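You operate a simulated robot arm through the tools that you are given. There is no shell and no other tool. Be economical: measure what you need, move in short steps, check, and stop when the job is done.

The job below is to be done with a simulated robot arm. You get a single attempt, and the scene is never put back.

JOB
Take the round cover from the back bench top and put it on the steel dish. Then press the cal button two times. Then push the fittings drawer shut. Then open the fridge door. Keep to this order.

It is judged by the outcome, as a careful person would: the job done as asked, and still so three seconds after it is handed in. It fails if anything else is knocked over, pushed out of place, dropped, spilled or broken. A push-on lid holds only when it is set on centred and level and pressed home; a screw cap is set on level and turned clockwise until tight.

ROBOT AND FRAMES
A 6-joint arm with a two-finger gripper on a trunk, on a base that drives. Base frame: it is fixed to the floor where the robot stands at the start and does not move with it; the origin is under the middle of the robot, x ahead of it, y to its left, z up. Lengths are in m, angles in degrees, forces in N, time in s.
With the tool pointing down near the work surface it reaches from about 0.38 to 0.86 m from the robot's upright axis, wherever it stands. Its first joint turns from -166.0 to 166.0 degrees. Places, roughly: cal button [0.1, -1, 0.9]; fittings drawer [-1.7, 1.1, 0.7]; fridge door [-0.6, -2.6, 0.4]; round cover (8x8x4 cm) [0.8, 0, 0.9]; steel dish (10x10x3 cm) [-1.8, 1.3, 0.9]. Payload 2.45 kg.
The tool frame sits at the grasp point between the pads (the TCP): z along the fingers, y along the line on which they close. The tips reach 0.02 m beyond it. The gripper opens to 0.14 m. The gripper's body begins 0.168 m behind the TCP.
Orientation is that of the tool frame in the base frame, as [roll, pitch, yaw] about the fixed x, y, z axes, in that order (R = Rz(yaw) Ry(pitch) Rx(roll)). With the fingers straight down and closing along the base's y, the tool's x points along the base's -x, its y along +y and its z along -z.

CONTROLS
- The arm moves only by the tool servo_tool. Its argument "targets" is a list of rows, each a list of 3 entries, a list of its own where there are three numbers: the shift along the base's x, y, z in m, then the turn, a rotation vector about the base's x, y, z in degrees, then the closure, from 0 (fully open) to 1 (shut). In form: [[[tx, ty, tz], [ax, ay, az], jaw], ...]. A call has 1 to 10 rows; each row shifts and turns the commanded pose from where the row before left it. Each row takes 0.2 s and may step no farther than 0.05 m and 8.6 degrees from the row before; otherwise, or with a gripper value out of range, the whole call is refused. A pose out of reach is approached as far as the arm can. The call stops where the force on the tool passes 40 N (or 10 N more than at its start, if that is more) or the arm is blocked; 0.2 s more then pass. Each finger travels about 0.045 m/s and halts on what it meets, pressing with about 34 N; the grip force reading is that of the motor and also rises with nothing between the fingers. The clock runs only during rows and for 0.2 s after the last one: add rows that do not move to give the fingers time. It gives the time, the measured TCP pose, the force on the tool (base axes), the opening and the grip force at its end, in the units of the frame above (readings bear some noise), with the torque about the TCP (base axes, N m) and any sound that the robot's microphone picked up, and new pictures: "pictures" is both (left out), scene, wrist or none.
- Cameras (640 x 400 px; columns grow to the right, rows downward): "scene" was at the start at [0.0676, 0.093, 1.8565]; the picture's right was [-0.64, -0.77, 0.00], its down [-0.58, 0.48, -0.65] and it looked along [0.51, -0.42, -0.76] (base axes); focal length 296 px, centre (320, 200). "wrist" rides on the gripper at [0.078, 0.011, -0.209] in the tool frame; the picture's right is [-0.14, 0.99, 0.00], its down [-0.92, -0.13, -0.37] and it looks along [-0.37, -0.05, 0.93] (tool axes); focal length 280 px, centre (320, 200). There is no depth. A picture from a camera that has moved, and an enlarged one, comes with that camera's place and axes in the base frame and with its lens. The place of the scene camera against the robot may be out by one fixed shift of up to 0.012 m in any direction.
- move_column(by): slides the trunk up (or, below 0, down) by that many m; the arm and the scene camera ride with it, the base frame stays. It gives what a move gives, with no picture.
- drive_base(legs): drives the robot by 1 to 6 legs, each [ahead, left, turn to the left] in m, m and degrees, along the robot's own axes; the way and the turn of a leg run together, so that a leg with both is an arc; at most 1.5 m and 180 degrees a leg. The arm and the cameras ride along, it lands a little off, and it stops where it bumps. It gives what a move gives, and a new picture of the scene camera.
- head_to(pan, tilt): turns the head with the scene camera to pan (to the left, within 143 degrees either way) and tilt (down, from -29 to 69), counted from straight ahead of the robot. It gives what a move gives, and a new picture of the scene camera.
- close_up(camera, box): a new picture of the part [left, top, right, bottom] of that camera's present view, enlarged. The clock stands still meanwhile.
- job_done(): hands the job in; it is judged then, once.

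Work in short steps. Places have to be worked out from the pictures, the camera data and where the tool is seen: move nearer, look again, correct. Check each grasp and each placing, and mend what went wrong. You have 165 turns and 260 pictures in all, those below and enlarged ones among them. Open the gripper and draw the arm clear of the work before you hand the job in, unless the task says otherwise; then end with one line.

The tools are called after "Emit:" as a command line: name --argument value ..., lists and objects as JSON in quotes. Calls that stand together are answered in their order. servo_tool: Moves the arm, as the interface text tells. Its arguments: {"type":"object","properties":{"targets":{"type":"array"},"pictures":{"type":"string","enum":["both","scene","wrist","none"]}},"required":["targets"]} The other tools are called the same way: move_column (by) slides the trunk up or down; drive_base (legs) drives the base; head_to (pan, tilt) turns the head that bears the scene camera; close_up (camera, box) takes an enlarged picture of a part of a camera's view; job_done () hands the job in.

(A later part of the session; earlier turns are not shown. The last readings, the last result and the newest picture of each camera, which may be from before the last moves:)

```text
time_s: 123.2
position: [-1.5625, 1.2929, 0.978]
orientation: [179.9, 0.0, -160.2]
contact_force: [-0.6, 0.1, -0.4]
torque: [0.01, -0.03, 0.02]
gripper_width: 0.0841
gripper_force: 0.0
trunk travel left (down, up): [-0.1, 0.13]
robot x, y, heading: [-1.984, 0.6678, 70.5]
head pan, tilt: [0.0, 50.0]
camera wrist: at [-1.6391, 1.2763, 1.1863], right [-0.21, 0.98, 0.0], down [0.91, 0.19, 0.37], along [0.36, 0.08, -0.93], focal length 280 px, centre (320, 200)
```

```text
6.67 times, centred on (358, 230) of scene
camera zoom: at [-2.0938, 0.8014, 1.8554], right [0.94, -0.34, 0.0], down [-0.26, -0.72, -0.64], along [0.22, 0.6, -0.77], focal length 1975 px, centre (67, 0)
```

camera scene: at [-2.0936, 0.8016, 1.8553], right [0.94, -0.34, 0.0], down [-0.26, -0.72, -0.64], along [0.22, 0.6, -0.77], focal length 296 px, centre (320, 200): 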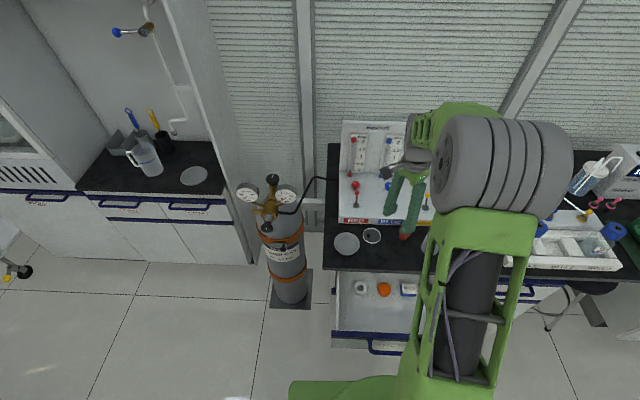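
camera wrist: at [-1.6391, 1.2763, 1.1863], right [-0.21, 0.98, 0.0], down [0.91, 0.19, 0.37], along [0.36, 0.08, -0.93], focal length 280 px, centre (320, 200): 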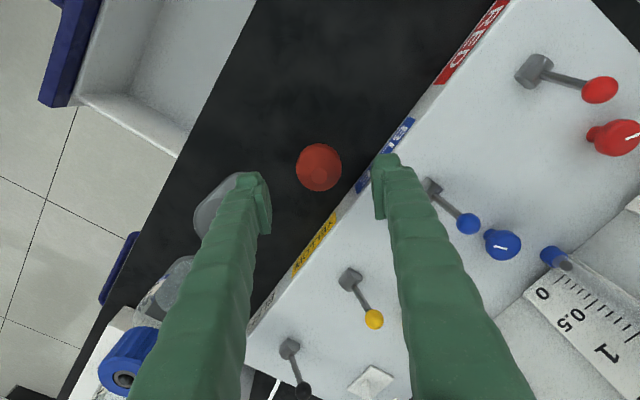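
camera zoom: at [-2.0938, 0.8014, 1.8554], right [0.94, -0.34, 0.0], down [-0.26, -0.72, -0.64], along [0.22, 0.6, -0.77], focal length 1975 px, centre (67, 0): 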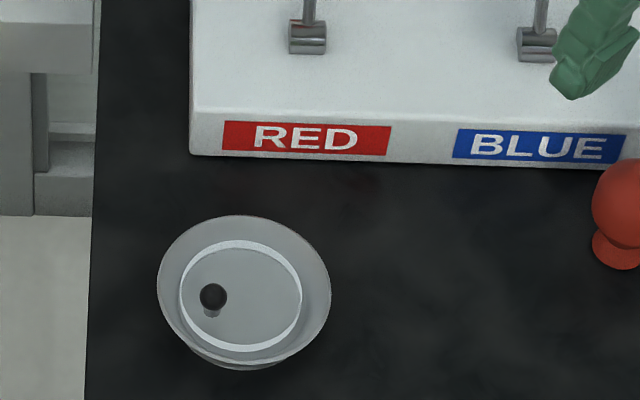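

The cover looks perfect. One finger would meet the console at this yaw, so I'll turn +48° to close parallel to it, then grip the bulb.

Emit:
servo_tool --targets '[[[0, 0, 0.01], [0, 0, 8], 0.4], [[0, 0, 0], [0, 0, 8], 0.4], [[0, 0, 0], [0, 0, 8], 0.4], [[0, 0, 0], [0, 0, 8], 0.4], [[0, 0, 0], [0, 0, 8], 0.4], [[0, 0, -0.01], [0, 0, 8], 0.4], [[0, 0, 0], [0, 0, 0], 0.4]]' --pictures "wrist"

Emit:
close_up --camera "wrist" --box '[240, 100, 400, 200]'

```text
time_s: 124.8
position: [-1.5657, 1.291, 0.9776]
orientation: [-180.0, 0.2, -112.1]
contact_force: [0.3, 0.3, -0.1]
torque: [0.01, 0.02, 0.0]
gripper_width: 0.0841
gripper_force: 0.1
trunk travel left (down, up): [-0.1, 0.13]
robot x, y, heading: [-1.9875, 0.6726, 70.2]
head pan, tilt: [0.0, 50.0]
camera wrist: at [-1.6041, 1.2218, 1.1853], right [-0.87, 0.5, 0.0], down [0.46, 0.8, 0.37], along [0.19, 0.32, -0.93], focal length 280 px, centre (320, 200)
```

wrist: 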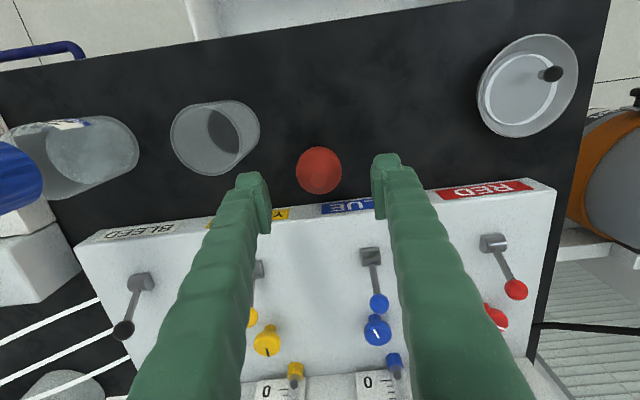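

```text
4.00 times, centred on (320, 150) of wrist
camera zoom: at [-1.6041, 1.2218, 1.1853], right [-0.87, 0.5, 0.0], down [0.46, 0.8, 0.37], along [0.19, 0.32, -0.93], focal length 1122 px, centre (320, 400)
```

zoom: 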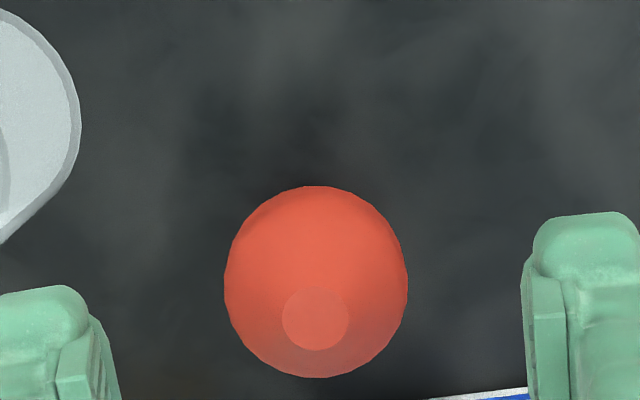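

The bulb is centred and the console is clear. Gripping it and carrying it back by exactly the reverse displacement.

Emit:
servo_tool --targets '[[[0, 0, -0.045], [0, 0, 0], 0.4], [[0, 0, -0.0385], [0, 0, 0], 0.4], [[0, 0, 0], [0, 0, 0], 0.55], [[0, 0, 0], [0, 0, 0], 0.65], [[0, 0, 0], [0, 0, 0], 0.75], [[0, 0, 0], [0, 0, 0], 0.8], [[0, 0, 0], [0, 0, 0], 0.8]]' --pictures "none"

Emit:
servo_tool --targets '[[[0, 0, 0.03], [0, 0, 0], 0.8], [[0, 0, 0.03], [0, 0, 0], 0.8], [[-0.0403, -0.0008, 0], [0, 0, 0], 0.8], [[-0.0403, -0.0008, 0], [0, 0, 0], 0.8], [[-0.0404, -0.0007, 0], [0, 0, 0], 0.8], [[0, 0, 0], [0, 0, 0], 0.8], [[0, 0, -0.03], [0, 0, 0], 0.8], [[0, 0, -0.0275], [0, 0, 0], 0.8], [[0, 0, 0], [0, 0, 0], 0.8]]' --pictures "wrist"

Emit:
close_up --camera "scene" --box '[310, 200, 406, 260]'

```text
time_s: 126.3
position: [-1.5658, 1.2868, 0.8967]
orientation: [180.0, 0.3, -112.2]
contact_force: [0.0, 0.1, 0.5]
torque: [-0.03, 0.0, 0.04]
gripper_width: 0.0437
gripper_force: 33.9
trunk travel left (down, up): [-0.1, 0.13]
robot x, y, heading: [-1.9889, 0.6697, 70.2]
head pan, tilt: [0.0, 50.0]
```

```text
time_s: 128.3
position: [-1.6851, 1.2876, 0.8965]
orientation: [180.0, 0.2, -112.2]
contact_force: [0.3, -0.9, -0.6]
torque: [0.01, 0.0, 0.0]
gripper_width: 0.0439
gripper_force: 34.2
trunk travel left (down, up): [-0.1, 0.13]
robot x, y, heading: [-1.9884, 0.6708, 70.1]
head pan, tilt: [0.0, 50.0]
camera wrist: at [-1.7242, 1.2191, 1.1044], right [-0.87, 0.5, 0.0], down [0.47, 0.8, 0.37], along [0.19, 0.32, -0.93], focal length 280 px, centre (320, 200)
```

wrist: 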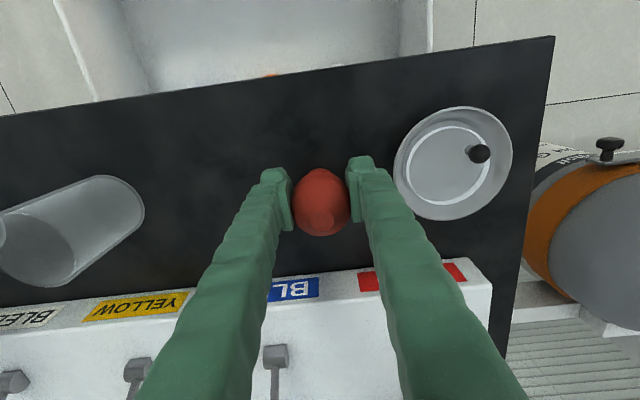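

```text
6.67 times, centred on (358, 230) of scene
camera zoom: at [-2.0935, 0.8016, 1.8554], right [0.94, -0.34, 0.0], down [-0.26, -0.72, -0.64], along [0.22, 0.6, -0.77], focal length 1975 px, centre (67, 0)
```

zoom: 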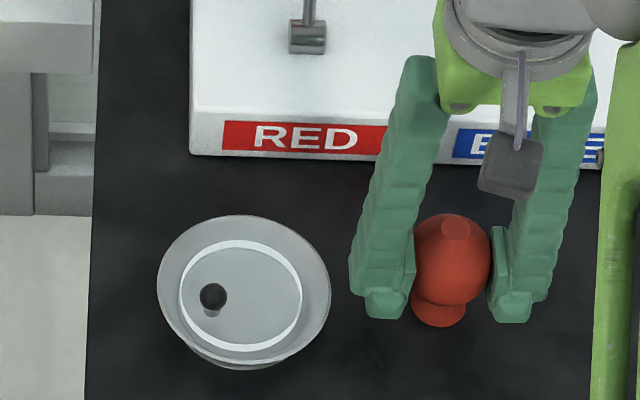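

The bulb is back over its original spot. Lowering the last 2.5 mm, releasing slightly, and rising.

Emit:
servo_tool --targets '[[[0, 0, -0.0015], [0, 0, 0], 0.8], [[0, 0, -0.001], [0, 0, 0], 0.8], [[0, 0, 0], [0, 0, 0], 0.66], [[0, 0, 0], [0, 0, 0], 0.6], [[0, 0, 0], [0, 0, 0], 0.58], [[0, 0, 0.03], [0, 0, 0], 0.58], [[0, 0, 0.04], [0, 0, 0], 0.58], [[0, 0, 0.045], [0, 0, 0], 0.58], [[0, 0, 0.045], [0, 0, 0], 0.58]]' --pictures "wrist"

Emit:
close_up --camera "scene" --box '[320, 200, 416, 260]'

```text
time_s: 130.3
position: [-1.6864, 1.2883, 1.0556]
orientation: [-180.0, 0.0, -112.2]
contact_force: [0.1, 0.1, 0.0]
torque: [0.07, 0.03, 0.01]
gripper_width: 0.0583
gripper_force: 0.1
trunk travel left (down, up): [-0.1, 0.13]
robot x, y, heading: [-1.9898, 0.6709, 69.9]
head pan, tilt: [0.0, 50.0]
camera wrist: at [-1.7252, 1.2193, 1.264], right [-0.87, 0.5, 0.0], down [0.47, 0.8, 0.37], along [0.19, 0.32, -0.93], focal length 280 px, centre (320, 200)
```

wrist: 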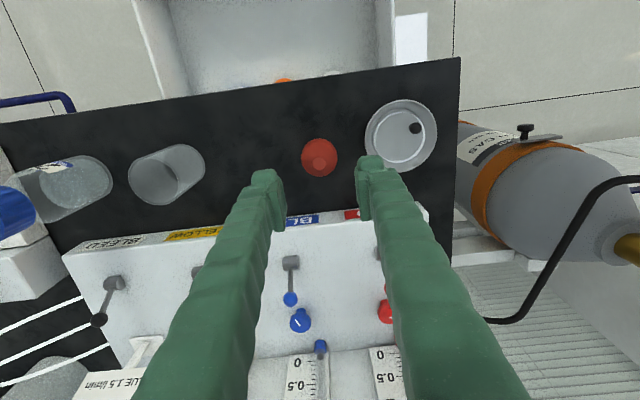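

```text
6.67 times, centred on (368, 230) of scene
camera zoom: at [-2.0939, 0.8009, 1.8554], right [0.94, -0.34, 0.0], down [-0.26, -0.72, -0.64], along [0.22, 0.6, -0.77], focal length 1975 px, centre (0, 0)
```

zoom: 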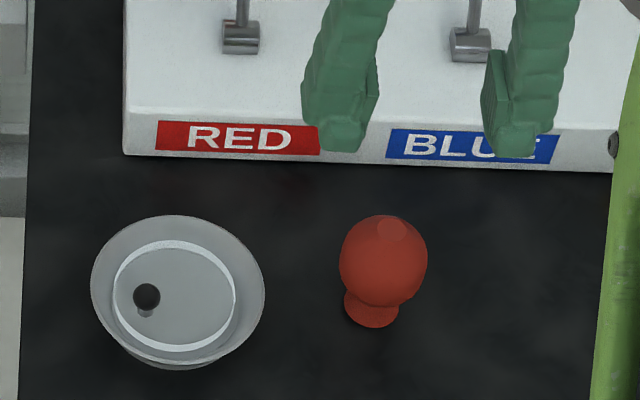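

The bulb is back within about 3 mm and the cover is in the dish. Next is the cal button, so I'll tuck the arm in, back away, and drive to the right-hand bench.

Emit:
servo_tool --targets '[[[0, 0, 0.045], [0, 0, 0], 0.7], [[0, 0, 0.045], [0, 0, 0], 0.8], [[-0.018, -0.04, 0], [0, 0, 0], 1], [[-0.018, -0.04, 0], [0, 0, 0], 1], [[-0.018, -0.04, 0], [0, 0, 0], 1], [[-0.018, -0.04, 0], [0, 0, 0], 1], [[-0.018, -0.04, 0], [0, 0, 0], 1], [[-0.01, -0.02, 0], [0, 0, 0], 1]]' --pictures "none"

Emit:
drive_base --legs '[[-0.17, 0, 0], [0, 0, -91.5], [1.4, 0, 0], [0.4, 0, 0]]'

```text
time_s: 132.2
position: [-1.7894, 1.067, 1.1455]
orientation: [-179.9, 0.3, -112.2]
contact_force: [0.2, -0.5, -0.2]
torque: [0.04, -0.01, 0.0]
gripper_width: 0.0
gripper_force: 29.5
trunk travel left (down, up): [-0.1, 0.13]
robot x, y, heading: [-1.9894, 0.6728, 70.0]
head pan, tilt: [0.0, 50.0]
```

```text
time_s: 146.2
position: [0.0323, -0.3422, 1.1443]
orientation: [-180.0, 0.1, 156.6]
contact_force: [0.1, -0.3, 0.1]
torque: [0.0, 0.04, 0.02]
gripper_width: 0.0
gripper_force: 29.2
trunk travel left (down, up): [-0.1, 0.13]
robot x, y, heading: [-0.3629, -0.1338, -21.4]
head pan, tilt: [0.0, 50.0]
camera scene: at [-0.2324, -0.0309, 1.8553], right [-0.36, -0.93, 0.0], down [-0.71, 0.28, -0.64], along [0.6, -0.23, -0.77], focal length 296 px, centre (320, 200)
```

scene: 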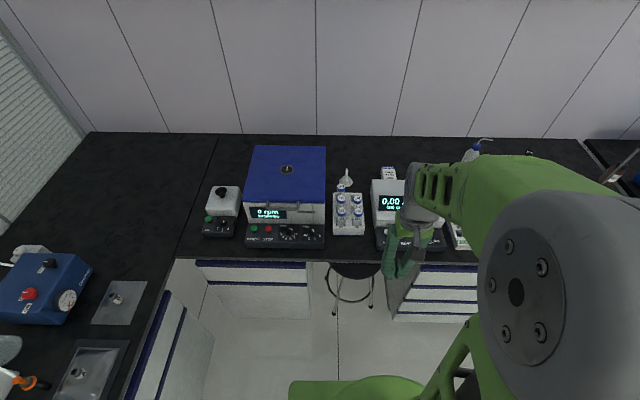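

Facing the right-hand bench. Sliding right along it toward the meter that carries the cal button.

Emit:
drive_base --legs '[[0, -0.63, 0]]'

Emit:
head_to --pan 20 --tilt 48

```text
time_s: 152.1
position: [-0.1852, -0.9188, 1.1456]
orientation: [-180.0, 0.1, 157.7]
contact_force: [-0.1, 0.4, 0.2]
torque: [0.04, -0.02, -0.03]
gripper_width: 0.0
gripper_force: 29.6
trunk travel left (down, up): [-0.1, 0.13]
robot x, y, heading: [-0.5832, -0.7158, -20.1]
head pan, tilt: [0.0, 50.0]
camera scene: at [-0.4545, -0.6114, 1.8553], right [-0.34, -0.94, 0.0], down [-0.72, 0.26, -0.64], along [0.6, -0.22, -0.77], focal length 296 px, centre (320, 200)
```

scene: 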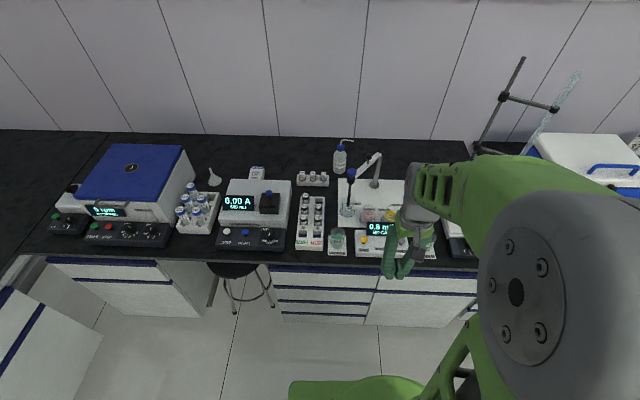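

```text
time_s: 152.9
position: [-0.1848, -0.9191, 1.1445]
orientation: [-179.9, 0.2, 157.6]
contact_force: [-0.4, -0.1, 0.0]
torque: [0.04, 0.0, -0.02]
gripper_width: 0.0001
gripper_force: 29.1
trunk travel left (down, up): [-0.1, 0.13]
robot x, y, heading: [-0.5798, -0.7145, -20.2]
head pan, tilt: [20.0, 48.0]
camera scene: at [-0.4479, -0.5849, 1.858], right [0.0, -1.0, 0.0], down [-0.74, 0.0, -0.67], along [0.67, 0.0, -0.74], focal length 296 px, centre (320, 200)
```

scene: 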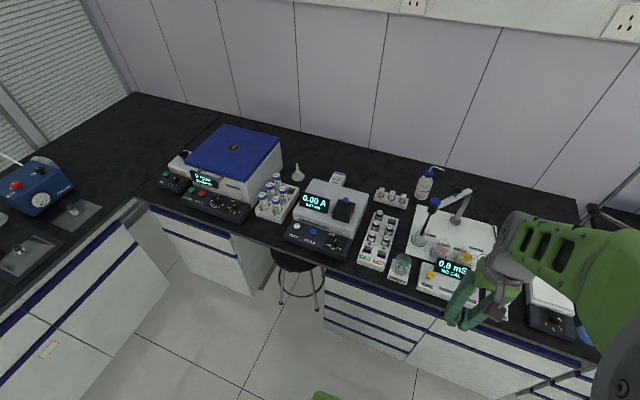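

The meter (conductivity, "mS") is at the gripper's side. I'll enlarge it to read its buttons.

Emit:
close_up --camera "scene" --box '[392, 230, 488, 290]'

Emit:
close_up --camera "scene" --box '[416, 250, 480, 290]'

```text
6.67 times, centred on (440, 260) of scene
camera zoom: at [-0.4479, -0.5849, 1.858], right [0.0, -1.0, 0.0], down [-0.74, 0.0, -0.67], along [0.67, 0.0, -0.74], focal length 1975 px, centre (-480, -200)
```

zoom: 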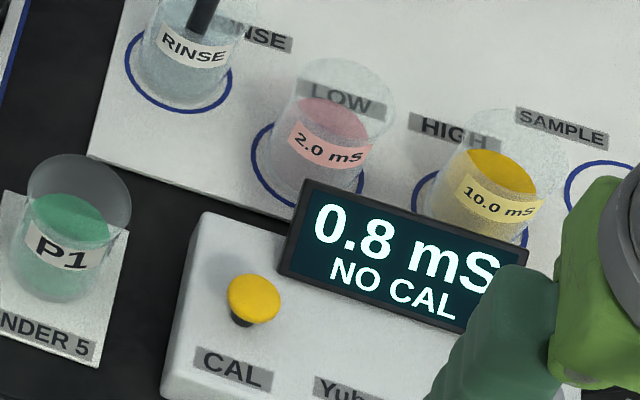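

```text
10.00 times, centred on (448, 270) of scene
camera zoom: at [-0.4479, -0.5849, 1.858], right [0.0, -1.0, 0.0], down [-0.74, 0.0, -0.67], along [0.67, 0.0, -0.74], focal length 2962 px, centre (-960, -500)
```

zoom: 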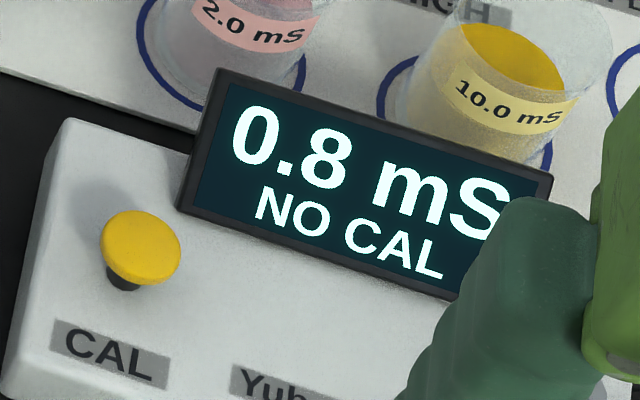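

The yellow CAL button is found, near (0.05, -0.97). I'll move the closed gripper nearer, staying high, and view it with the wrist camera.

Emit:
servo_tool --targets '[[[0.04, -0.012, 0], [0, 0, 0], 1], [[0.04, -0.012, 0], [0, 0, 0], 1], [[0.04, -0.01, 0], [0, 0, 0], 1], [[0.03, -0.006, 0], [0, 0, 0], 1]]' --pictures "wrist"

Emit:
close_up --camera "wrist" --box '[240, 100, 400, 200]'

```text
time_s: 153.9
position: [-0.0347, -0.9572, 1.1435]
orientation: [-179.9, 0.1, 157.5]
contact_force: [0.5, -0.5, -0.8]
torque: [-0.01, 0.04, 0.0]
gripper_width: 0.0
gripper_force: 29.8
trunk travel left (down, up): [-0.1, 0.13]
robot x, y, heading: [-0.5819, -0.7143, -20.0]
head pan, tilt: [20.0, 48.0]
camera wrist: at [-0.102, -0.9168, 1.3515], right [0.51, 0.86, 0.0], down [0.8, -0.47, 0.37], along [0.32, -0.19, -0.93], focal length 280 px, centre (320, 200)
```

wrist: 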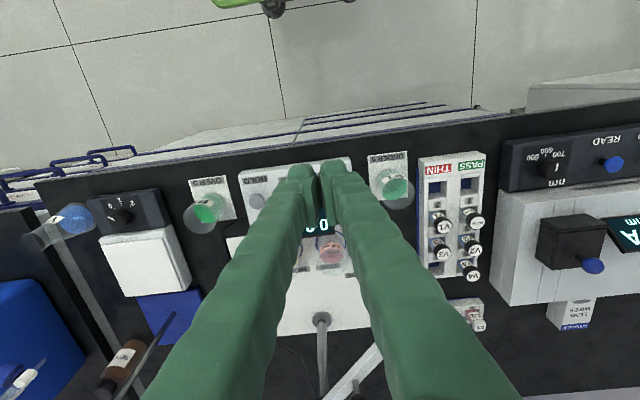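

```text
4.00 times, centred on (320, 150) of wrist
camera zoom: at [-0.102, -0.9168, 1.3515], right [0.51, 0.86, 0.0], down [0.8, -0.47, 0.37], along [0.32, -0.19, -0.93], focal length 1122 px, centre (320, 400)
```

zoom: 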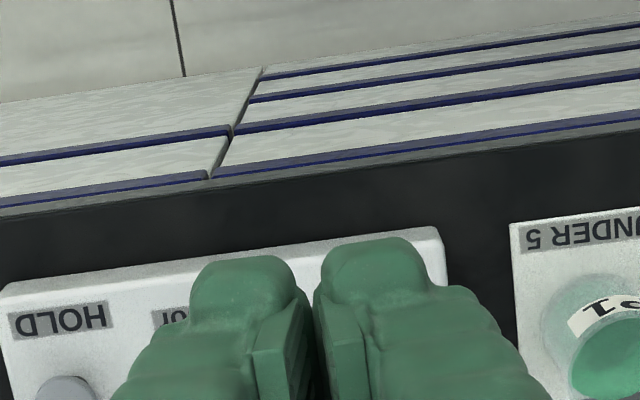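

The fingers hide the CAL button (a separate HOLD button is to its left in this view). I'll shift sideways 6 cm to uncover it.

Emit:
servo_tool --targets '[[[0.005, 0.035, 0], [0, 0, 0], 1], [[0.005, 0.03, -0.03], [0, 0, 0], 1], [[0, 0, 0], [0, 0, 0], 1]]' --pictures "wrist"

Emit:
close_up --camera "wrist" --box '[180, 120, 340, 220]'

```text
time_s: 154.7
position: [-0.0234, -0.8914, 1.1161]
orientation: [-180.0, 0.2, 157.4]
contact_force: [-0.5, -0.1, 0.1]
torque: [0.02, 0.01, 0.01]
gripper_width: 0.0
gripper_force: 30.1
trunk travel left (down, up): [-0.1, 0.13]
robot x, y, heading: [-0.5828, -0.7152, -20.3]
head pan, tilt: [20.0, 48.0]
camera wrist: at [-0.0919, -0.851, 1.3242], right [0.51, 0.86, 0.0], down [0.8, -0.47, 0.37], along [0.32, -0.19, -0.93], focal length 280 px, centre (320, 200)
```

wrist: 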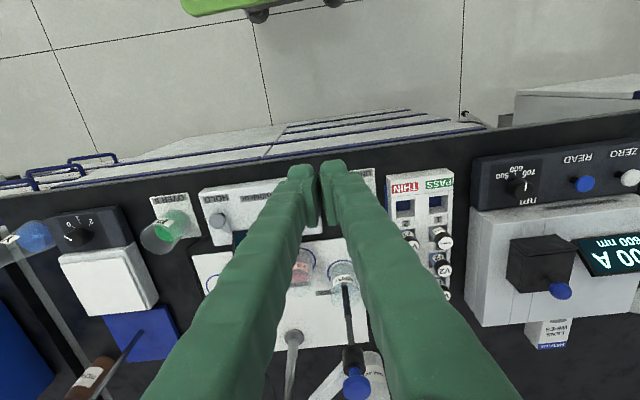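

```text
4.00 times, centred on (260, 170) of wrist
camera zoom: at [-0.0919, -0.851, 1.3242], right [0.51, 0.86, 0.0], down [0.8, -0.47, 0.37], along [0.32, -0.19, -0.93], focal length 1122 px, centre (560, 320)
```

zoom: 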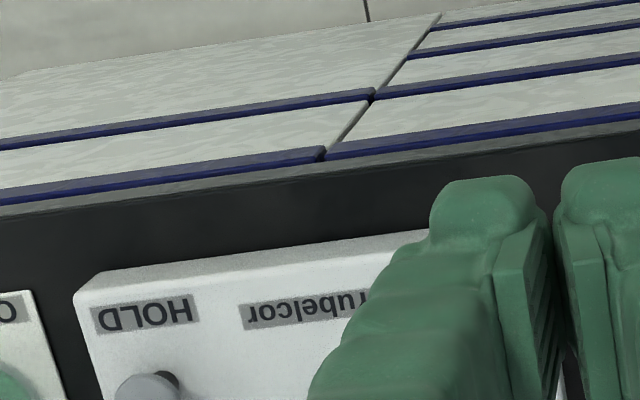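

Still hidden, so I'll open the fingers to look between them and move over the estimated button position.

Emit:
servo_tool --targets '[[[0.008, -0.015, 0], [0, 0, 0], 0.6], [[0.008, -0.015, 0], [0, 0, 0], 0.3], [[0, 0, 0], [0, 0, 0], 0.2], [[0, 0, 0], [0, 0, 0], 0.2], [[0, 0, 0], [0, 0, 0], 0.2], [[0, 0, 0], [0, 0, 0], 0.2]]' --pictures "wrist"

Emit:
close_up --camera "wrist" --box '[240, 140, 400, 240]'

```text
time_s: 156.1
position: [-0.009, -0.9225, 1.1155]
orientation: [-179.9, 0.1, 157.6]
contact_force: [0.4, 0.2, -0.3]
torque: [0.01, -0.02, 0.01]
gripper_width: 0.112
gripper_force: 0.0
trunk travel left (down, up): [-0.1, 0.13]
robot x, y, heading: [-0.5832, -0.7114, -20.4]
head pan, tilt: [20.0, 48.0]
camera wrist: at [-0.0764, -0.8823, 1.3229], right [0.51, 0.86, 0.0], down [0.8, -0.47, 0.37], along [0.32, -0.19, -0.93], focal length 280 px, centre (320, 200)
```

wrist: 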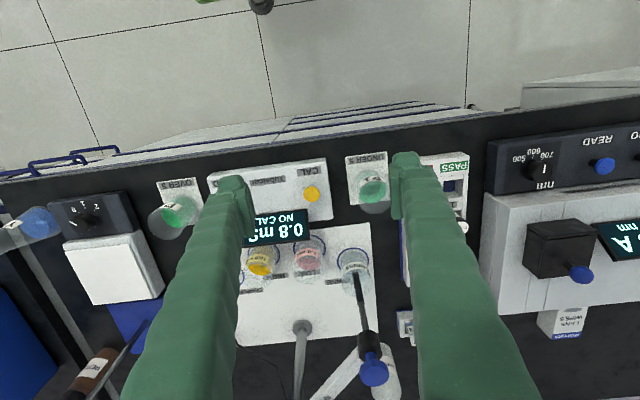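

```text
4.00 times, centred on (320, 190) of wrist
camera zoom: at [-0.0764, -0.8823, 1.3229], right [0.51, 0.86, 0.0], down [0.8, -0.47, 0.37], along [0.32, -0.19, -0.93], focal length 1122 px, centre (320, 240)
```

zoom: 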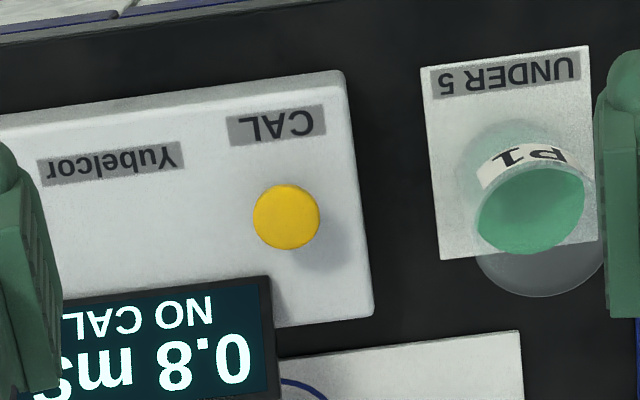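

The CAL button is about 25 mm across, centred near (0.045, -0.969), top around z 0.93. I'll close the fingers, move over it (biased slightly away from the display), and come down to just above.

Emit:
servo_tool --targets '[[[0, 0, 0], [0, 0, 0], 0.5], [[0, 0, 0], [0, 0, 0], 1], [[0, 0, 0], [0, 0, 0], 1], [[0.0245, -0.022, 0], [0, 0, 0], 1], [[0.0245, -0.022, 0], [0, 0, 0], 1], [[0, 0, -0.045], [0, 0, 0], 1], [[0, 0, -0.045], [0, 0, 0], 1], [[0, 0, -0.02], [0, 0, 0], 1], [[0, 0, 0], [0, 0, 0], 1]]' --pictures "both"

Emit:
close_up --camera "scene" --box '[400, 240, 480, 290]'

```text
time_s: 158.1
position: [0.0413, -0.9683, 1.0026]
orientation: [-179.9, 0.2, 157.6]
contact_force: [0.3, -1.3, -0.4]
torque: [-0.02, 0.0, 0.01]
gripper_width: 0.0
gripper_force: 28.9
trunk travel left (down, up): [-0.1, 0.13]
robot x, y, heading: [-0.5819, -0.7167, -20.2]
head pan, tilt: [20.0, 48.0]
camera scene: at [-0.448, -0.5848, 1.8581], right [0.0, -1.0, 0.0], down [-0.74, 0.0, -0.67], along [0.67, 0.0, -0.74], focal length 296 px, centre (320, 200)
camera wrist: at [-0.0268, -0.9268, 1.2109], right [0.51, 0.86, 0.0], down [0.8, -0.47, 0.37], along [0.32, -0.19, -0.93], focal length 280 px, centre (320, 200)
```

scene: 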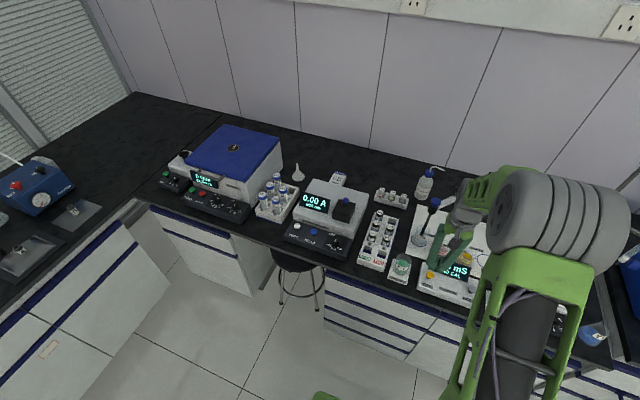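
wrist: 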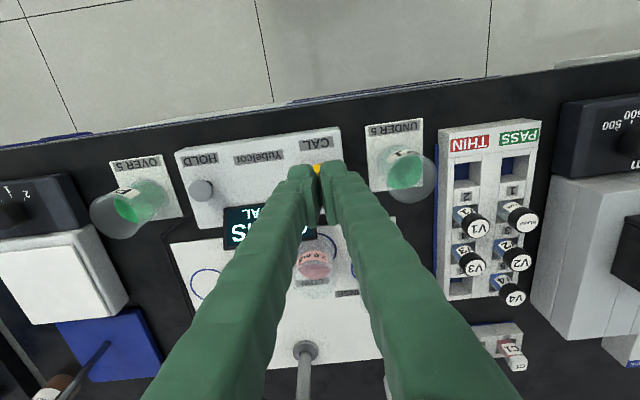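

```text
8.00 times, centred on (440, 265) of scene
camera zoom: at [-0.448, -0.5848, 1.8581], right [0.0, -1.0, 0.0], down [-0.74, 0.0, -0.67], along [0.67, 0.0, -0.74], focal length 2370 px, centre (-640, -320)
```

zoom: 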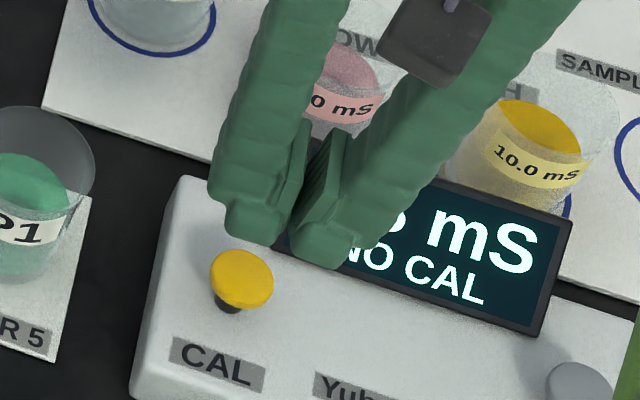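

The two cameras roughly agree; I'll enlarge the wrist view to fine-tune before pressing.

Emit:
close_up --camera "wrist" --box '[272, 130, 368, 190]'

```text
6.67 times, centred on (320, 160) of wrist
camera zoom: at [-0.0268, -0.9268, 1.2109], right [0.51, 0.86, 0.0], down [0.8, -0.47, 0.37], along [0.32, -0.19, -0.93], focal length 1869 px, centre (320, 467)
```

zoom: 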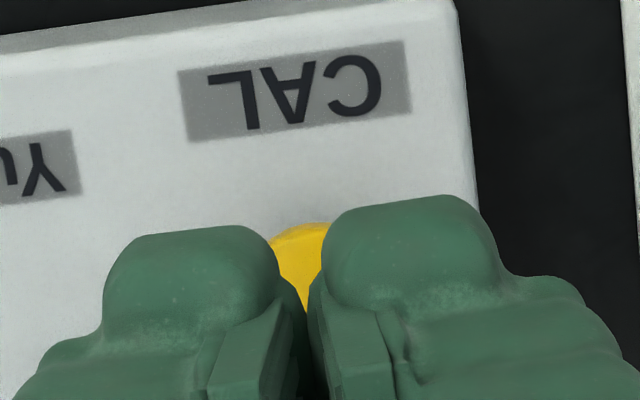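

The button lies squarely under the fingertips. Lowering toward it and feeling for contact.

Emit:
servo_tool --targets '[[[-0.001, -0.0015, -0.02], [0, 0, 0], 1], [[0, 0, -0.012], [0, 0, 0], 1], [[0, 0, -0.004], [0, 0, 0], 1], [[0, 0, -0.003], [0, 0, 0], 1]]' --pictures "none"

Emit:
servo_tool --targets '[[[0, 0, -0.003], [0, 0, 0], 1], [[0, 0, -0.003], [0, 0, 0], 1]]' --pictures "wrist"

Emit:
close_up --camera "scene" --box '[400, 240, 480, 290]'

```text
time_s: 159.1
position: [0.0394, -0.9693, 0.9654]
orientation: [-180.0, 0.2, 157.6]
contact_force: [0.2, 0.4, 0.1]
torque: [-0.02, 0.0, -0.01]
gripper_width: 0.0
gripper_force: 29.3
trunk travel left (down, up): [-0.1, 0.13]
robot x, y, heading: [-0.5807, -0.7165, -20.0]
head pan, tilt: [20.0, 48.0]
```

```text
time_s: 159.7
position: [0.0399, -0.9683, 0.9595]
orientation: [-179.9, 0.3, 157.6]
contact_force: [-0.4, -0.7, -0.2]
torque: [0.05, -0.02, -0.04]
gripper_width: 0.0003
gripper_force: 29.4
trunk travel left (down, up): [-0.1, 0.13]
robot x, y, heading: [-0.5862, -0.7149, -20.2]
head pan, tilt: [20.0, 48.0]
camera wrist: at [-0.0282, -0.928, 1.1675], right [0.51, 0.86, 0.0], down [0.8, -0.47, 0.37], along [0.32, -0.19, -0.93], focal length 280 px, centre (320, 200)
```

wrist: 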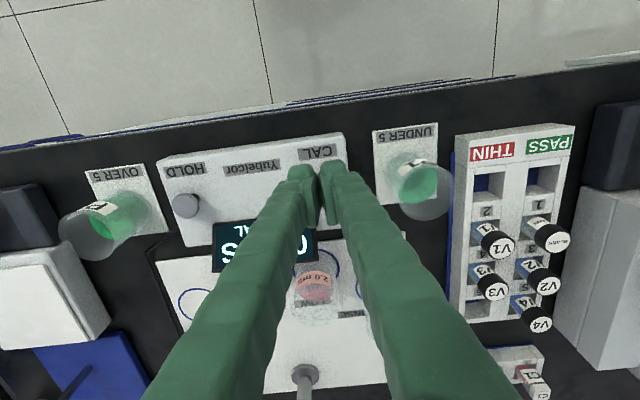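

```text
8.00 times, centred on (440, 265) of scene
camera zoom: at [-0.4478, -0.5849, 1.858], right [0.0, -1.0, 0.0], down [-0.74, 0.0, -0.67], along [0.67, 0.0, -0.74], focal length 2370 px, centre (-640, -320)
```

zoom: 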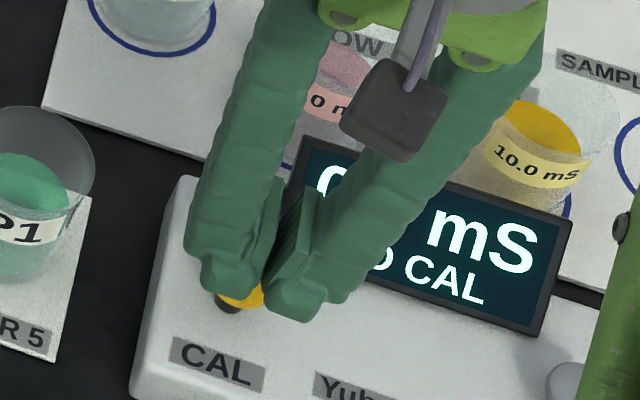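

Both cameras say the tips are a little short of the button's centre. I'll shift 5 mm forward and continue down until the button responds.

Emit:
servo_tool --targets '[[[0.0045, -0.002, -0.003], [0, 0, 0], 1], [[0, 0, -0.004], [0, 0, 0], 1], [[0, 0, -0.004], [0, 0, 0], 1], [[0, 0, -0.003], [0, 0, 0], 1]]' --pictures "none"

Emit:
servo_tool --targets '[[[0, 0, -0.003], [0, 0, 0], 1], [[0, 0, -0.003], [0, 0, 0], 1]]' --pictures "none"

```text
time_s: 160.7
position: [0.0447, -0.9706, 0.9462]
orientation: [-180.0, 0.2, 157.6]
contact_force: [-0.6, 0.3, -0.3]
torque: [-0.01, 0.03, -0.02]
gripper_width: 0.0
gripper_force: 29.4
trunk travel left (down, up): [-0.1, 0.13]
robot x, y, heading: [-0.5817, -0.7136, -20.3]
head pan, tilt: [20.0, 48.0]
```

```text
time_s: 161.3
position: [0.0455, -0.9716, 0.9394]
orientation: [-180.0, 0.2, 157.6]
contact_force: [0.2, 0.9, -0.2]
torque: [0.02, 0.01, -0.02]
gripper_width: 0.0001
gripper_force: 29.5
trunk travel left (down, up): [-0.1, 0.13]
robot x, y, heading: [-0.5808, -0.7125, -20.2]
head pan, tilt: [20.0, 48.0]
```

Still no contact at tip height 0.92. A quick look.

Emit:
close_up --camera "scene" --box '[408, 245, 472, 285]'

Emit:
close_up --camera "wrist" --box '[272, 130, 368, 190]'

```text
10.00 times, centred on (440, 265) of scene
camera zoom: at [-0.4479, -0.5849, 1.858], right [0.0, -1.0, 0.0], down [-0.74, 0.0, -0.67], along [0.67, 0.0, -0.74], focal length 2962 px, centre (-880, -450)
```

zoom: 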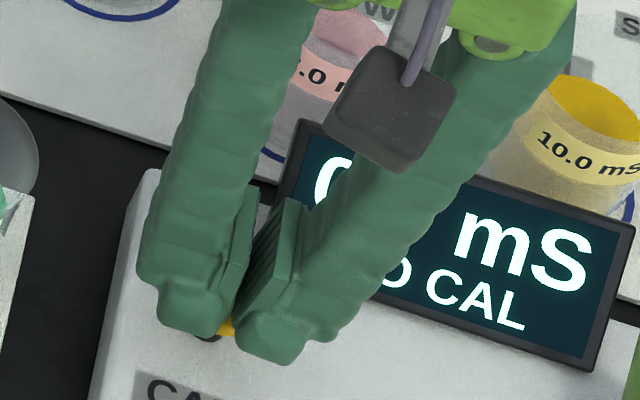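

```text
6.67 times, centred on (320, 160) of wrist
camera zoom: at [-0.0227, -0.9299, 1.1481], right [0.51, 0.86, 0.0], down [0.8, -0.47, 0.37], along [0.32, -0.19, -0.93], focal length 1869 px, centre (320, 467)
```

zoom: 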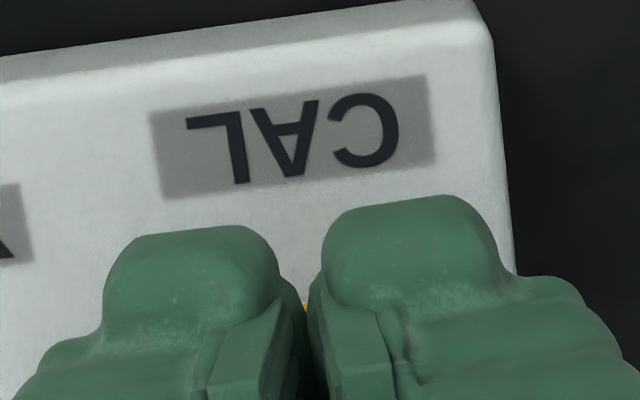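

The button is right under the tips. Continuing down.

Emit:
servo_tool --targets '[[[0, 0, -0.003], [0, 0, 0], 1], [[0, 0, -0.003], [0, 0, 0], 1], [[0, 0, -0.002], [0, 0, 0], 1]]' --pictures "none"

Emit:
servo_tool --targets '[[[0, 0, -0.002], [0, 0, 0], 1], [[0, 0, -0.002], [0, 0, 0], 1]]' --pictures "none"

```text
time_s: 162.1
position: [0.0443, -0.9705, 0.9326]
orientation: [-179.9, 0.2, 157.6]
contact_force: [-0.9, -0.3, -0.2]
torque: [-0.01, -0.01, -0.01]
gripper_width: 0.0001
gripper_force: 29.3
trunk travel left (down, up): [-0.1, 0.13]
robot x, y, heading: [-0.5844, -0.7155, -20.2]
head pan, tilt: [20.0, 48.0]
```

```text
time_s: 162.7
position: [0.0443, -0.9703, 0.9267]
orientation: [-179.9, 0.2, 157.6]
contact_force: [0.3, 0.5, 1.4]
torque: [0.04, -0.02, 0.0]
gripper_width: 0.006
gripper_force: 28.8
trunk travel left (down, up): [-0.1, 0.13]
robot x, y, heading: [-0.5843, -0.7137, -20.5]
head pan, tilt: [20.0, 48.0]
```

The button's dome is wedging the two fingers apart, so I'll lift, shift 13 mm along the closing line so a single fingertip is centred on it, and press again.

Emit:
servo_tool --targets '[[[0, 0, 0.008], [0, 0, 0], 1], [[0.005, 0.012, 0.004], [0, 0, 0], 1], [[0, 0, 0], [0, 0, 0], 1]]' --pictures "wrist"

Emit:
close_up --camera "scene" --box '[408, 245, 472, 285]'

Emit:
close_up --camera "wrist" --box '[272, 130, 368, 190]'

```text
time_s: 163.5
position: [0.0499, -0.958, 0.9377]
orientation: [-179.9, 0.1, 157.6]
contact_force: [0.8, 0.0, 0.2]
torque: [-0.02, 0.0, 0.0]
gripper_width: 0.0002
gripper_force: 29.2
trunk travel left (down, up): [-0.1, 0.13]
robot x, y, heading: [-0.5856, -0.7142, -20.2]
head pan, tilt: [20.0, 48.0]
camera wrist: at [-0.0177, -0.9176, 1.1462], right [0.51, 0.86, 0.0], down [0.8, -0.47, 0.37], along [0.32, -0.19, -0.93], focal length 280 px, centre (320, 200)
```

wrist: 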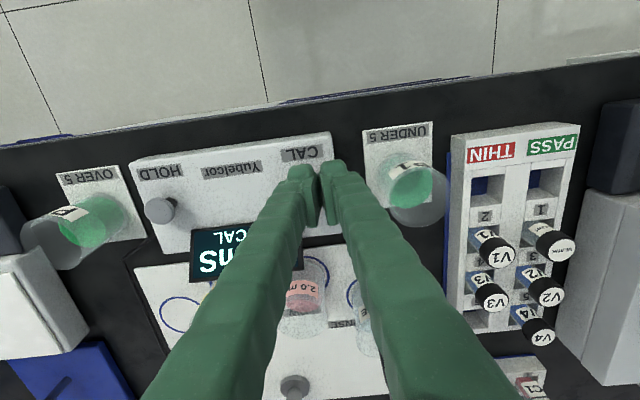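

```text
10.00 times, centred on (440, 265) of scene
camera zoom: at [-0.4478, -0.5849, 1.858], right [0.0, -1.0, 0.0], down [-0.74, 0.0, -0.67], along [0.67, 0.0, -0.74], focal length 2962 px, centre (-880, -450)
```

zoom: 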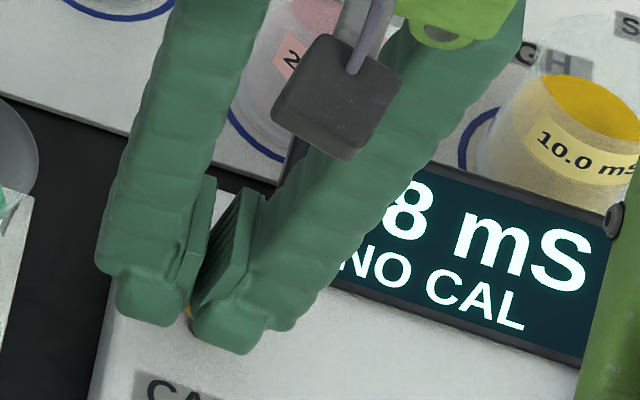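

```text
6.67 times, centred on (320, 160) of wrist
camera zoom: at [-0.0177, -0.9176, 1.1462], right [0.51, 0.86, 0.0], down [0.8, -0.47, 0.37], along [0.32, -0.19, -0.93], focal length 1869 px, centre (320, 467)
```

zoom: 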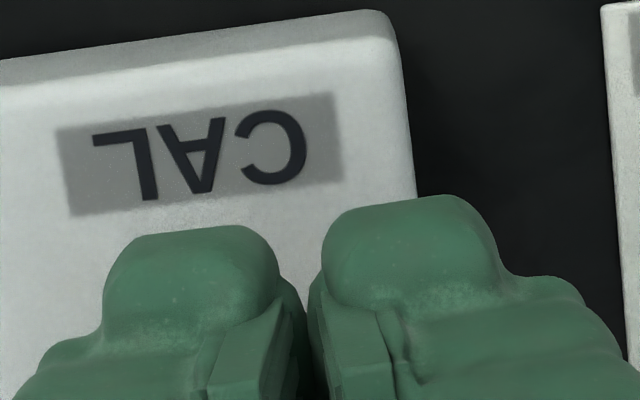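

One fingertip is now over the button. Pressing down in small steps.

Emit:
servo_tool --targets '[[[0, 0, -0.005], [0, 0, 0], 1], [[0, 0, -0.003], [0, 0, 0], 1], [[0, 0, -0.002], [0, 0, 0], 1]]' --pictures "none"

Emit:
servo_tool --targets '[[[0, 0, -0.002], [0, 0, 0], 1], [[0, 0, -0.002], [0, 0, 0], 1]]' --pictures "none"

```text
time_s: 164.3
position: [0.0496, -0.9584, 0.9285]
orientation: [-179.9, 0.2, 157.6]
contact_force: [-0.2, -0.3, -0.2]
torque: [-0.01, -0.01, -0.04]
gripper_width: 0.0001
gripper_force: 28.8
trunk travel left (down, up): [-0.1, 0.13]
robot x, y, heading: [-0.5799, -0.716, -20.0]
head pan, tilt: [20.0, 48.0]
```

```text
time_s: 164.9
position: [0.0491, -0.9576, 0.9258]
orientation: [180.0, 0.2, 157.6]
contact_force: [0.4, -0.1, 0.5]
torque: [-0.02, -0.04, -0.04]
gripper_width: 0.0
gripper_force: 29.5
trunk travel left (down, up): [-0.1, 0.13]
robot x, y, heading: [-0.5811, -0.7158, -20.0]
head pan, tilt: [20.0, 48.0]
```

No contact yet at 0.926. Two more small steps with a look at the display.

Emit:
servo_tool --targets '[[[0, 0, -0.002], [0, 0, 0], 1], [[0, 0, -0.0015], [0, 0, 0], 1]]' --pictures "none"

Emit:
servo_tool --targets '[[[0, 0, -0.0015], [0, 0, 0], 1]]' --pictures "none"

Emit:
close_up --camera "scene" --box '[408, 245, 472, 285]'

```text
time_s: 165.5
position: [0.0504, -0.9581, 0.9223]
orientation: [-179.9, 0.1, 157.6]
contact_force: [-1.2, 0.6, 2.4]
torque: [-0.03, 0.03, 0.0]
gripper_width: 0.0
gripper_force: 29.3
trunk travel left (down, up): [-0.1, 0.13]
robot x, y, heading: [-0.5813, -0.7138, -20.2]
head pan, tilt: [20.0, 48.0]
```

```text
time_s: 165.9
position: [0.0515, -0.9585, 0.921]
orientation: [-179.9, 0.2, 157.6]
contact_force: [-0.6, -2.0, 2.5]
torque: [0.0, 0.04, 0.0]
gripper_width: 0.0001
gripper_force: 28.9
trunk travel left (down, up): [-0.1, 0.13]
robot x, y, heading: [-0.5849, -0.7159, -20.3]
head pan, tilt: [20.0, 48.0]
```

```text
10.00 times, centred on (440, 265) of scene
camera zoom: at [-0.4481, -0.5848, 1.8581], right [0.0, -1.0, 0.0], down [-0.74, 0.0, -0.67], along [0.67, 0.0, -0.74], focal length 2962 px, centre (-880, -450)
```

zoom: 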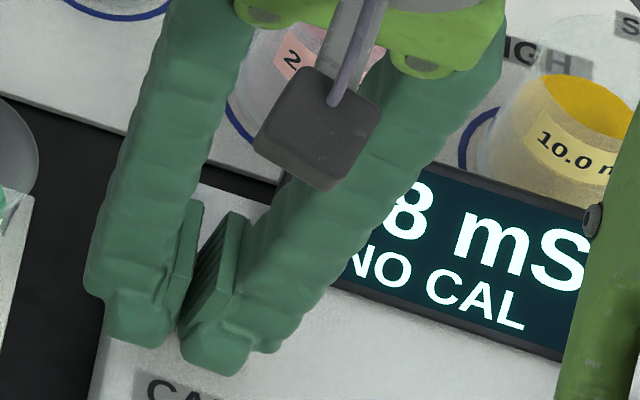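

The button is giving with a soft spring (2.5 N). Pressing further until it clicks.

Emit:
servo_tool --targets '[[[0, 0, -0.0015], [0, 0, 0], 1], [[0, 0, -0.0015], [0, 0, 0], 1]]' --pictures "none"

Emit:
close_up --camera "scene" --box '[424, 250, 488, 290]'

```text
time_s: 166.5
position: [0.0504, -0.9578, 0.9179]
orientation: [-180.0, 0.1, 157.6]
contact_force: [1.0, -1.2, 2.8]
torque: [-0.01, -0.01, 0.01]
gripper_width: 0.0001
gripper_force: 29.5
trunk travel left (down, up): [-0.1, 0.13]
robot x, y, heading: [-0.5847, -0.7154, -20.4]
head pan, tilt: [20.0, 48.0]
heard: click
```

```text
10.00 times, centred on (456, 270) of scene
camera zoom: at [-0.448, -0.5849, 1.8581], right [0.0, -1.0, 0.0], down [-0.74, 0.0, -0.67], along [0.67, 0.0, -0.74], focal length 2962 px, centre (-1040, -500)
```

zoom: 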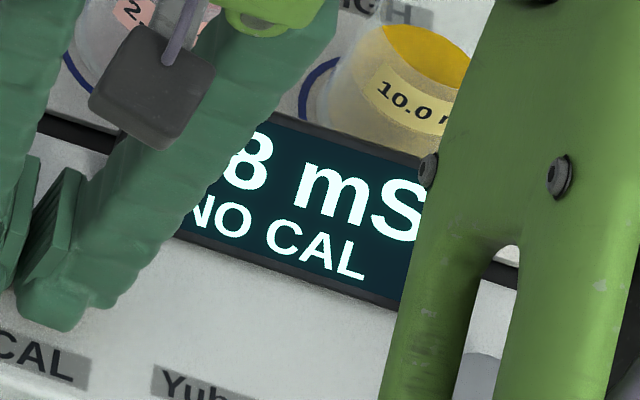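

A click: that is press one. Releasing fully, then pressing the same way a second time.

Emit:
servo_tool --targets '[[[0, 0, 0.005], [0, 0, 0], 1], [[0, 0, 0.006], [0, 0, 0], 1], [[0, 0, 0], [0, 0, 0], 1], [[0, 0, 0], [0, 0, 0], 1]]' --pictures "scene"

Emit:
close_up --camera "scene" --box '[416, 245, 480, 285]'

```text
time_s: 167.5
position: [0.0503, -0.9577, 0.9292]
orientation: [-180.0, 0.2, 157.5]
contact_force: [0.5, 0.2, 0.2]
torque: [0.01, 0.02, 0.0]
gripper_width: 0.0
gripper_force: 29.6
trunk travel left (down, up): [-0.1, 0.13]
robot x, y, heading: [-0.5818, -0.7139, -20.0]
head pan, tilt: [20.0, 48.0]
camera scene: at [-0.4479, -0.5849, 1.858], right [0.0, -1.0, 0.0], down [-0.74, 0.0, -0.67], along [0.67, 0.0, -0.74], focal length 296 px, centre (320, 200)
```

scene: 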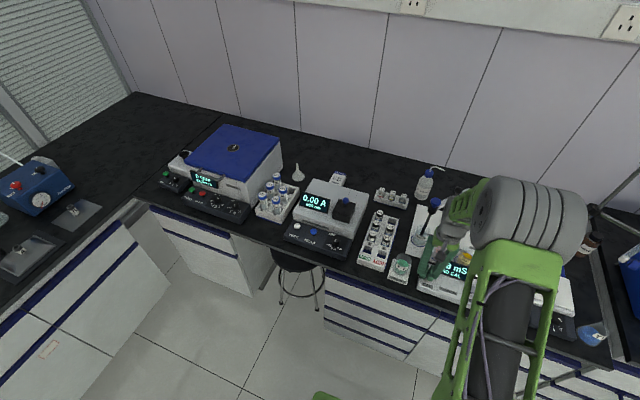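

```text
10.00 times, centred on (448, 265) of scene
camera zoom: at [-0.4479, -0.5849, 1.858], right [0.0, -1.0, 0.0], down [-0.74, 0.0, -0.67], along [0.67, 0.0, -0.74], focal length 2962 px, centre (-960, -450)
```

zoom: 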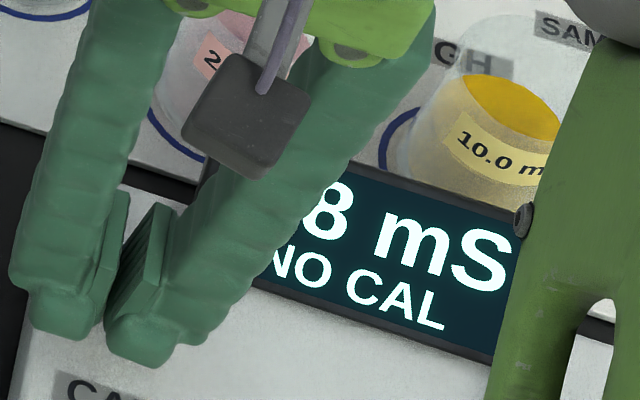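

The display is unchanged but the click was heard. Second press now to the same depth.

Emit:
servo_tool --targets '[[[0, 0, -0.004], [0, 0, 0], 1], [[0, 0, -0.003], [0, 0, 0], 1], [[0, 0, -0.002], [0, 0, 0], 1], [[0, 0, -0.0022], [0, 0, 0], 1], [[0, 0, 0], [0, 0, 0], 1]]' --pictures "none"

```text
time_s: 168.7
position: [0.0489, -0.957, 0.9182]
orientation: [-180.0, 0.1, 157.6]
contact_force: [0.4, -0.9, 2.3]
torque: [-0.07, -0.01, 0.02]
gripper_width: 0.0
gripper_force: 29.5
trunk travel left (down, up): [-0.1, 0.13]
robot x, y, heading: [-0.581, -0.7162, -20.5]
head pan, tilt: [20.0, 48.0]
heard: click
```

The second click was heard. Lifting straight up and retracting, then checking the display.

Emit:
servo_tool --targets '[[[0, 0, 0.01], [0, 0, 0], 1], [[0, 0, 0.04], [0, 0, 0], 1], [[0, 0, 0.045], [0, 0, 0], 1], [[0, 0, 0.045], [0, 0, 0], 1], [[0, 0, 0.045], [0, 0, 0], 1], [[-0.045, 0.016, 0.02], [0, 0, 0], 1], [[-0.045, 0.016, 0], [0, 0, 0], 1], [[-0.045, 0.016, 0], [0, 0, 0], 1], [[-0.045, 0.016, 0], [0, 0, 0], 1]]' --pictures "scene"

Emit:
close_up --camera "scene" --box '[392, 220, 488, 280]'

```text
refused: row 6 steps farther than a row can; nothing moved
```

```text
6.67 times, centred on (440, 250) of scene
camera zoom: at [-0.4481, -0.5849, 1.8581], right [0.0, -1.0, 0.0], down [-0.74, 0.0, -0.67], along [0.67, 0.0, -0.74], focal length 1975 px, centre (-480, -133)
```

zoom: 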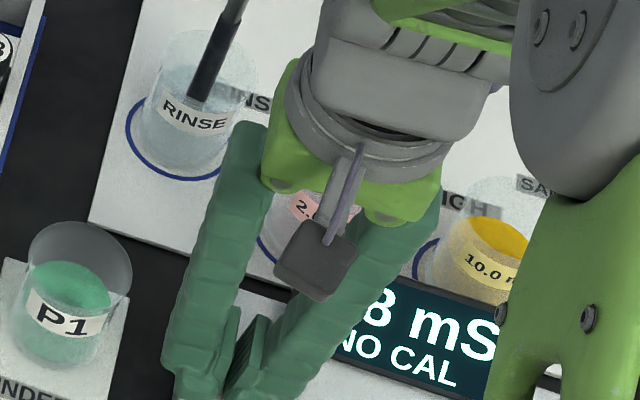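

Repeating with a legal step size.

Emit:
servo_tool --targets '[[[0, 0, 0.01], [0, 0, 0], 1], [[0, 0, 0.04], [0, 0, 0], 1], [[0, 0, 0.045], [0, 0, 0], 1], [[0, 0, 0.045], [0, 0, 0], 1], [[0, 0, 0.045], [0, 0, 0], 1], [[0, 0, 0.03], [0, 0, 0], 1], [[-0.045, 0.016, 0], [0, 0, 0], 1], [[-0.045, 0.016, 0], [0, 0, 0], 1], [[-0.045, 0.016, 0], [0, 0, 0], 1], [[-0.045, 0.016, 0], [0, 0, 0], 1]]' --pictures "scene"

Emit:
close_up --camera "scene" --box '[392, 230, 488, 290]'

```text
time_s: 170.9
position: [-0.1342, -0.9011, 1.1308]
orientation: [-180.0, 0.3, 157.6]
contact_force: [0.2, 0.6, -0.2]
torque: [-0.04, -0.04, 0.0]
gripper_width: 0.0
gripper_force: 30.1
trunk travel left (down, up): [-0.1, 0.13]
robot x, y, heading: [-0.5805, -0.7196, -20.2]
head pan, tilt: [20.0, 48.0]
camera scene: at [-0.4493, -0.5843, 1.8582], right [0.0, -1.0, 0.0], down [-0.74, 0.0, -0.67], along [0.67, 0.0, -0.74], focal length 296 px, centre (320, 200)
```

scene: 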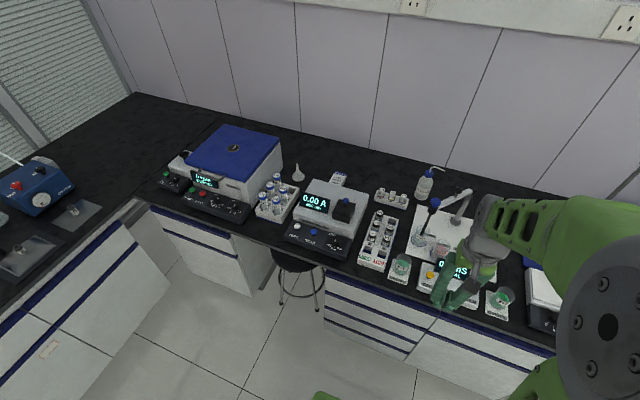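

```text
6.67 times, centred on (440, 260) of scene
camera zoom: at [-0.4493, -0.5843, 1.8582], right [0.0, -1.0, 0.0], down [-0.74, 0.0, -0.67], along [0.67, 0.0, -0.74], focal length 1975 px, centre (-480, -200)
```

zoom: 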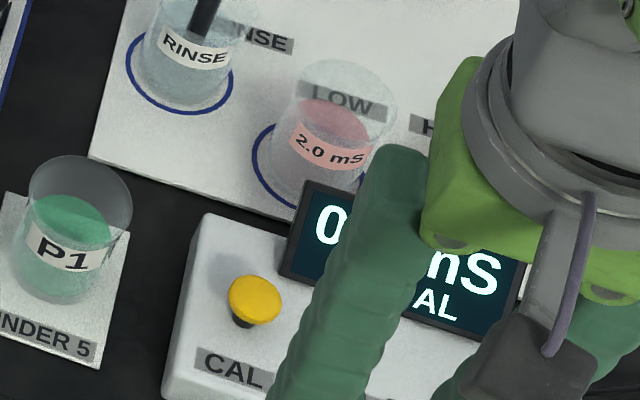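

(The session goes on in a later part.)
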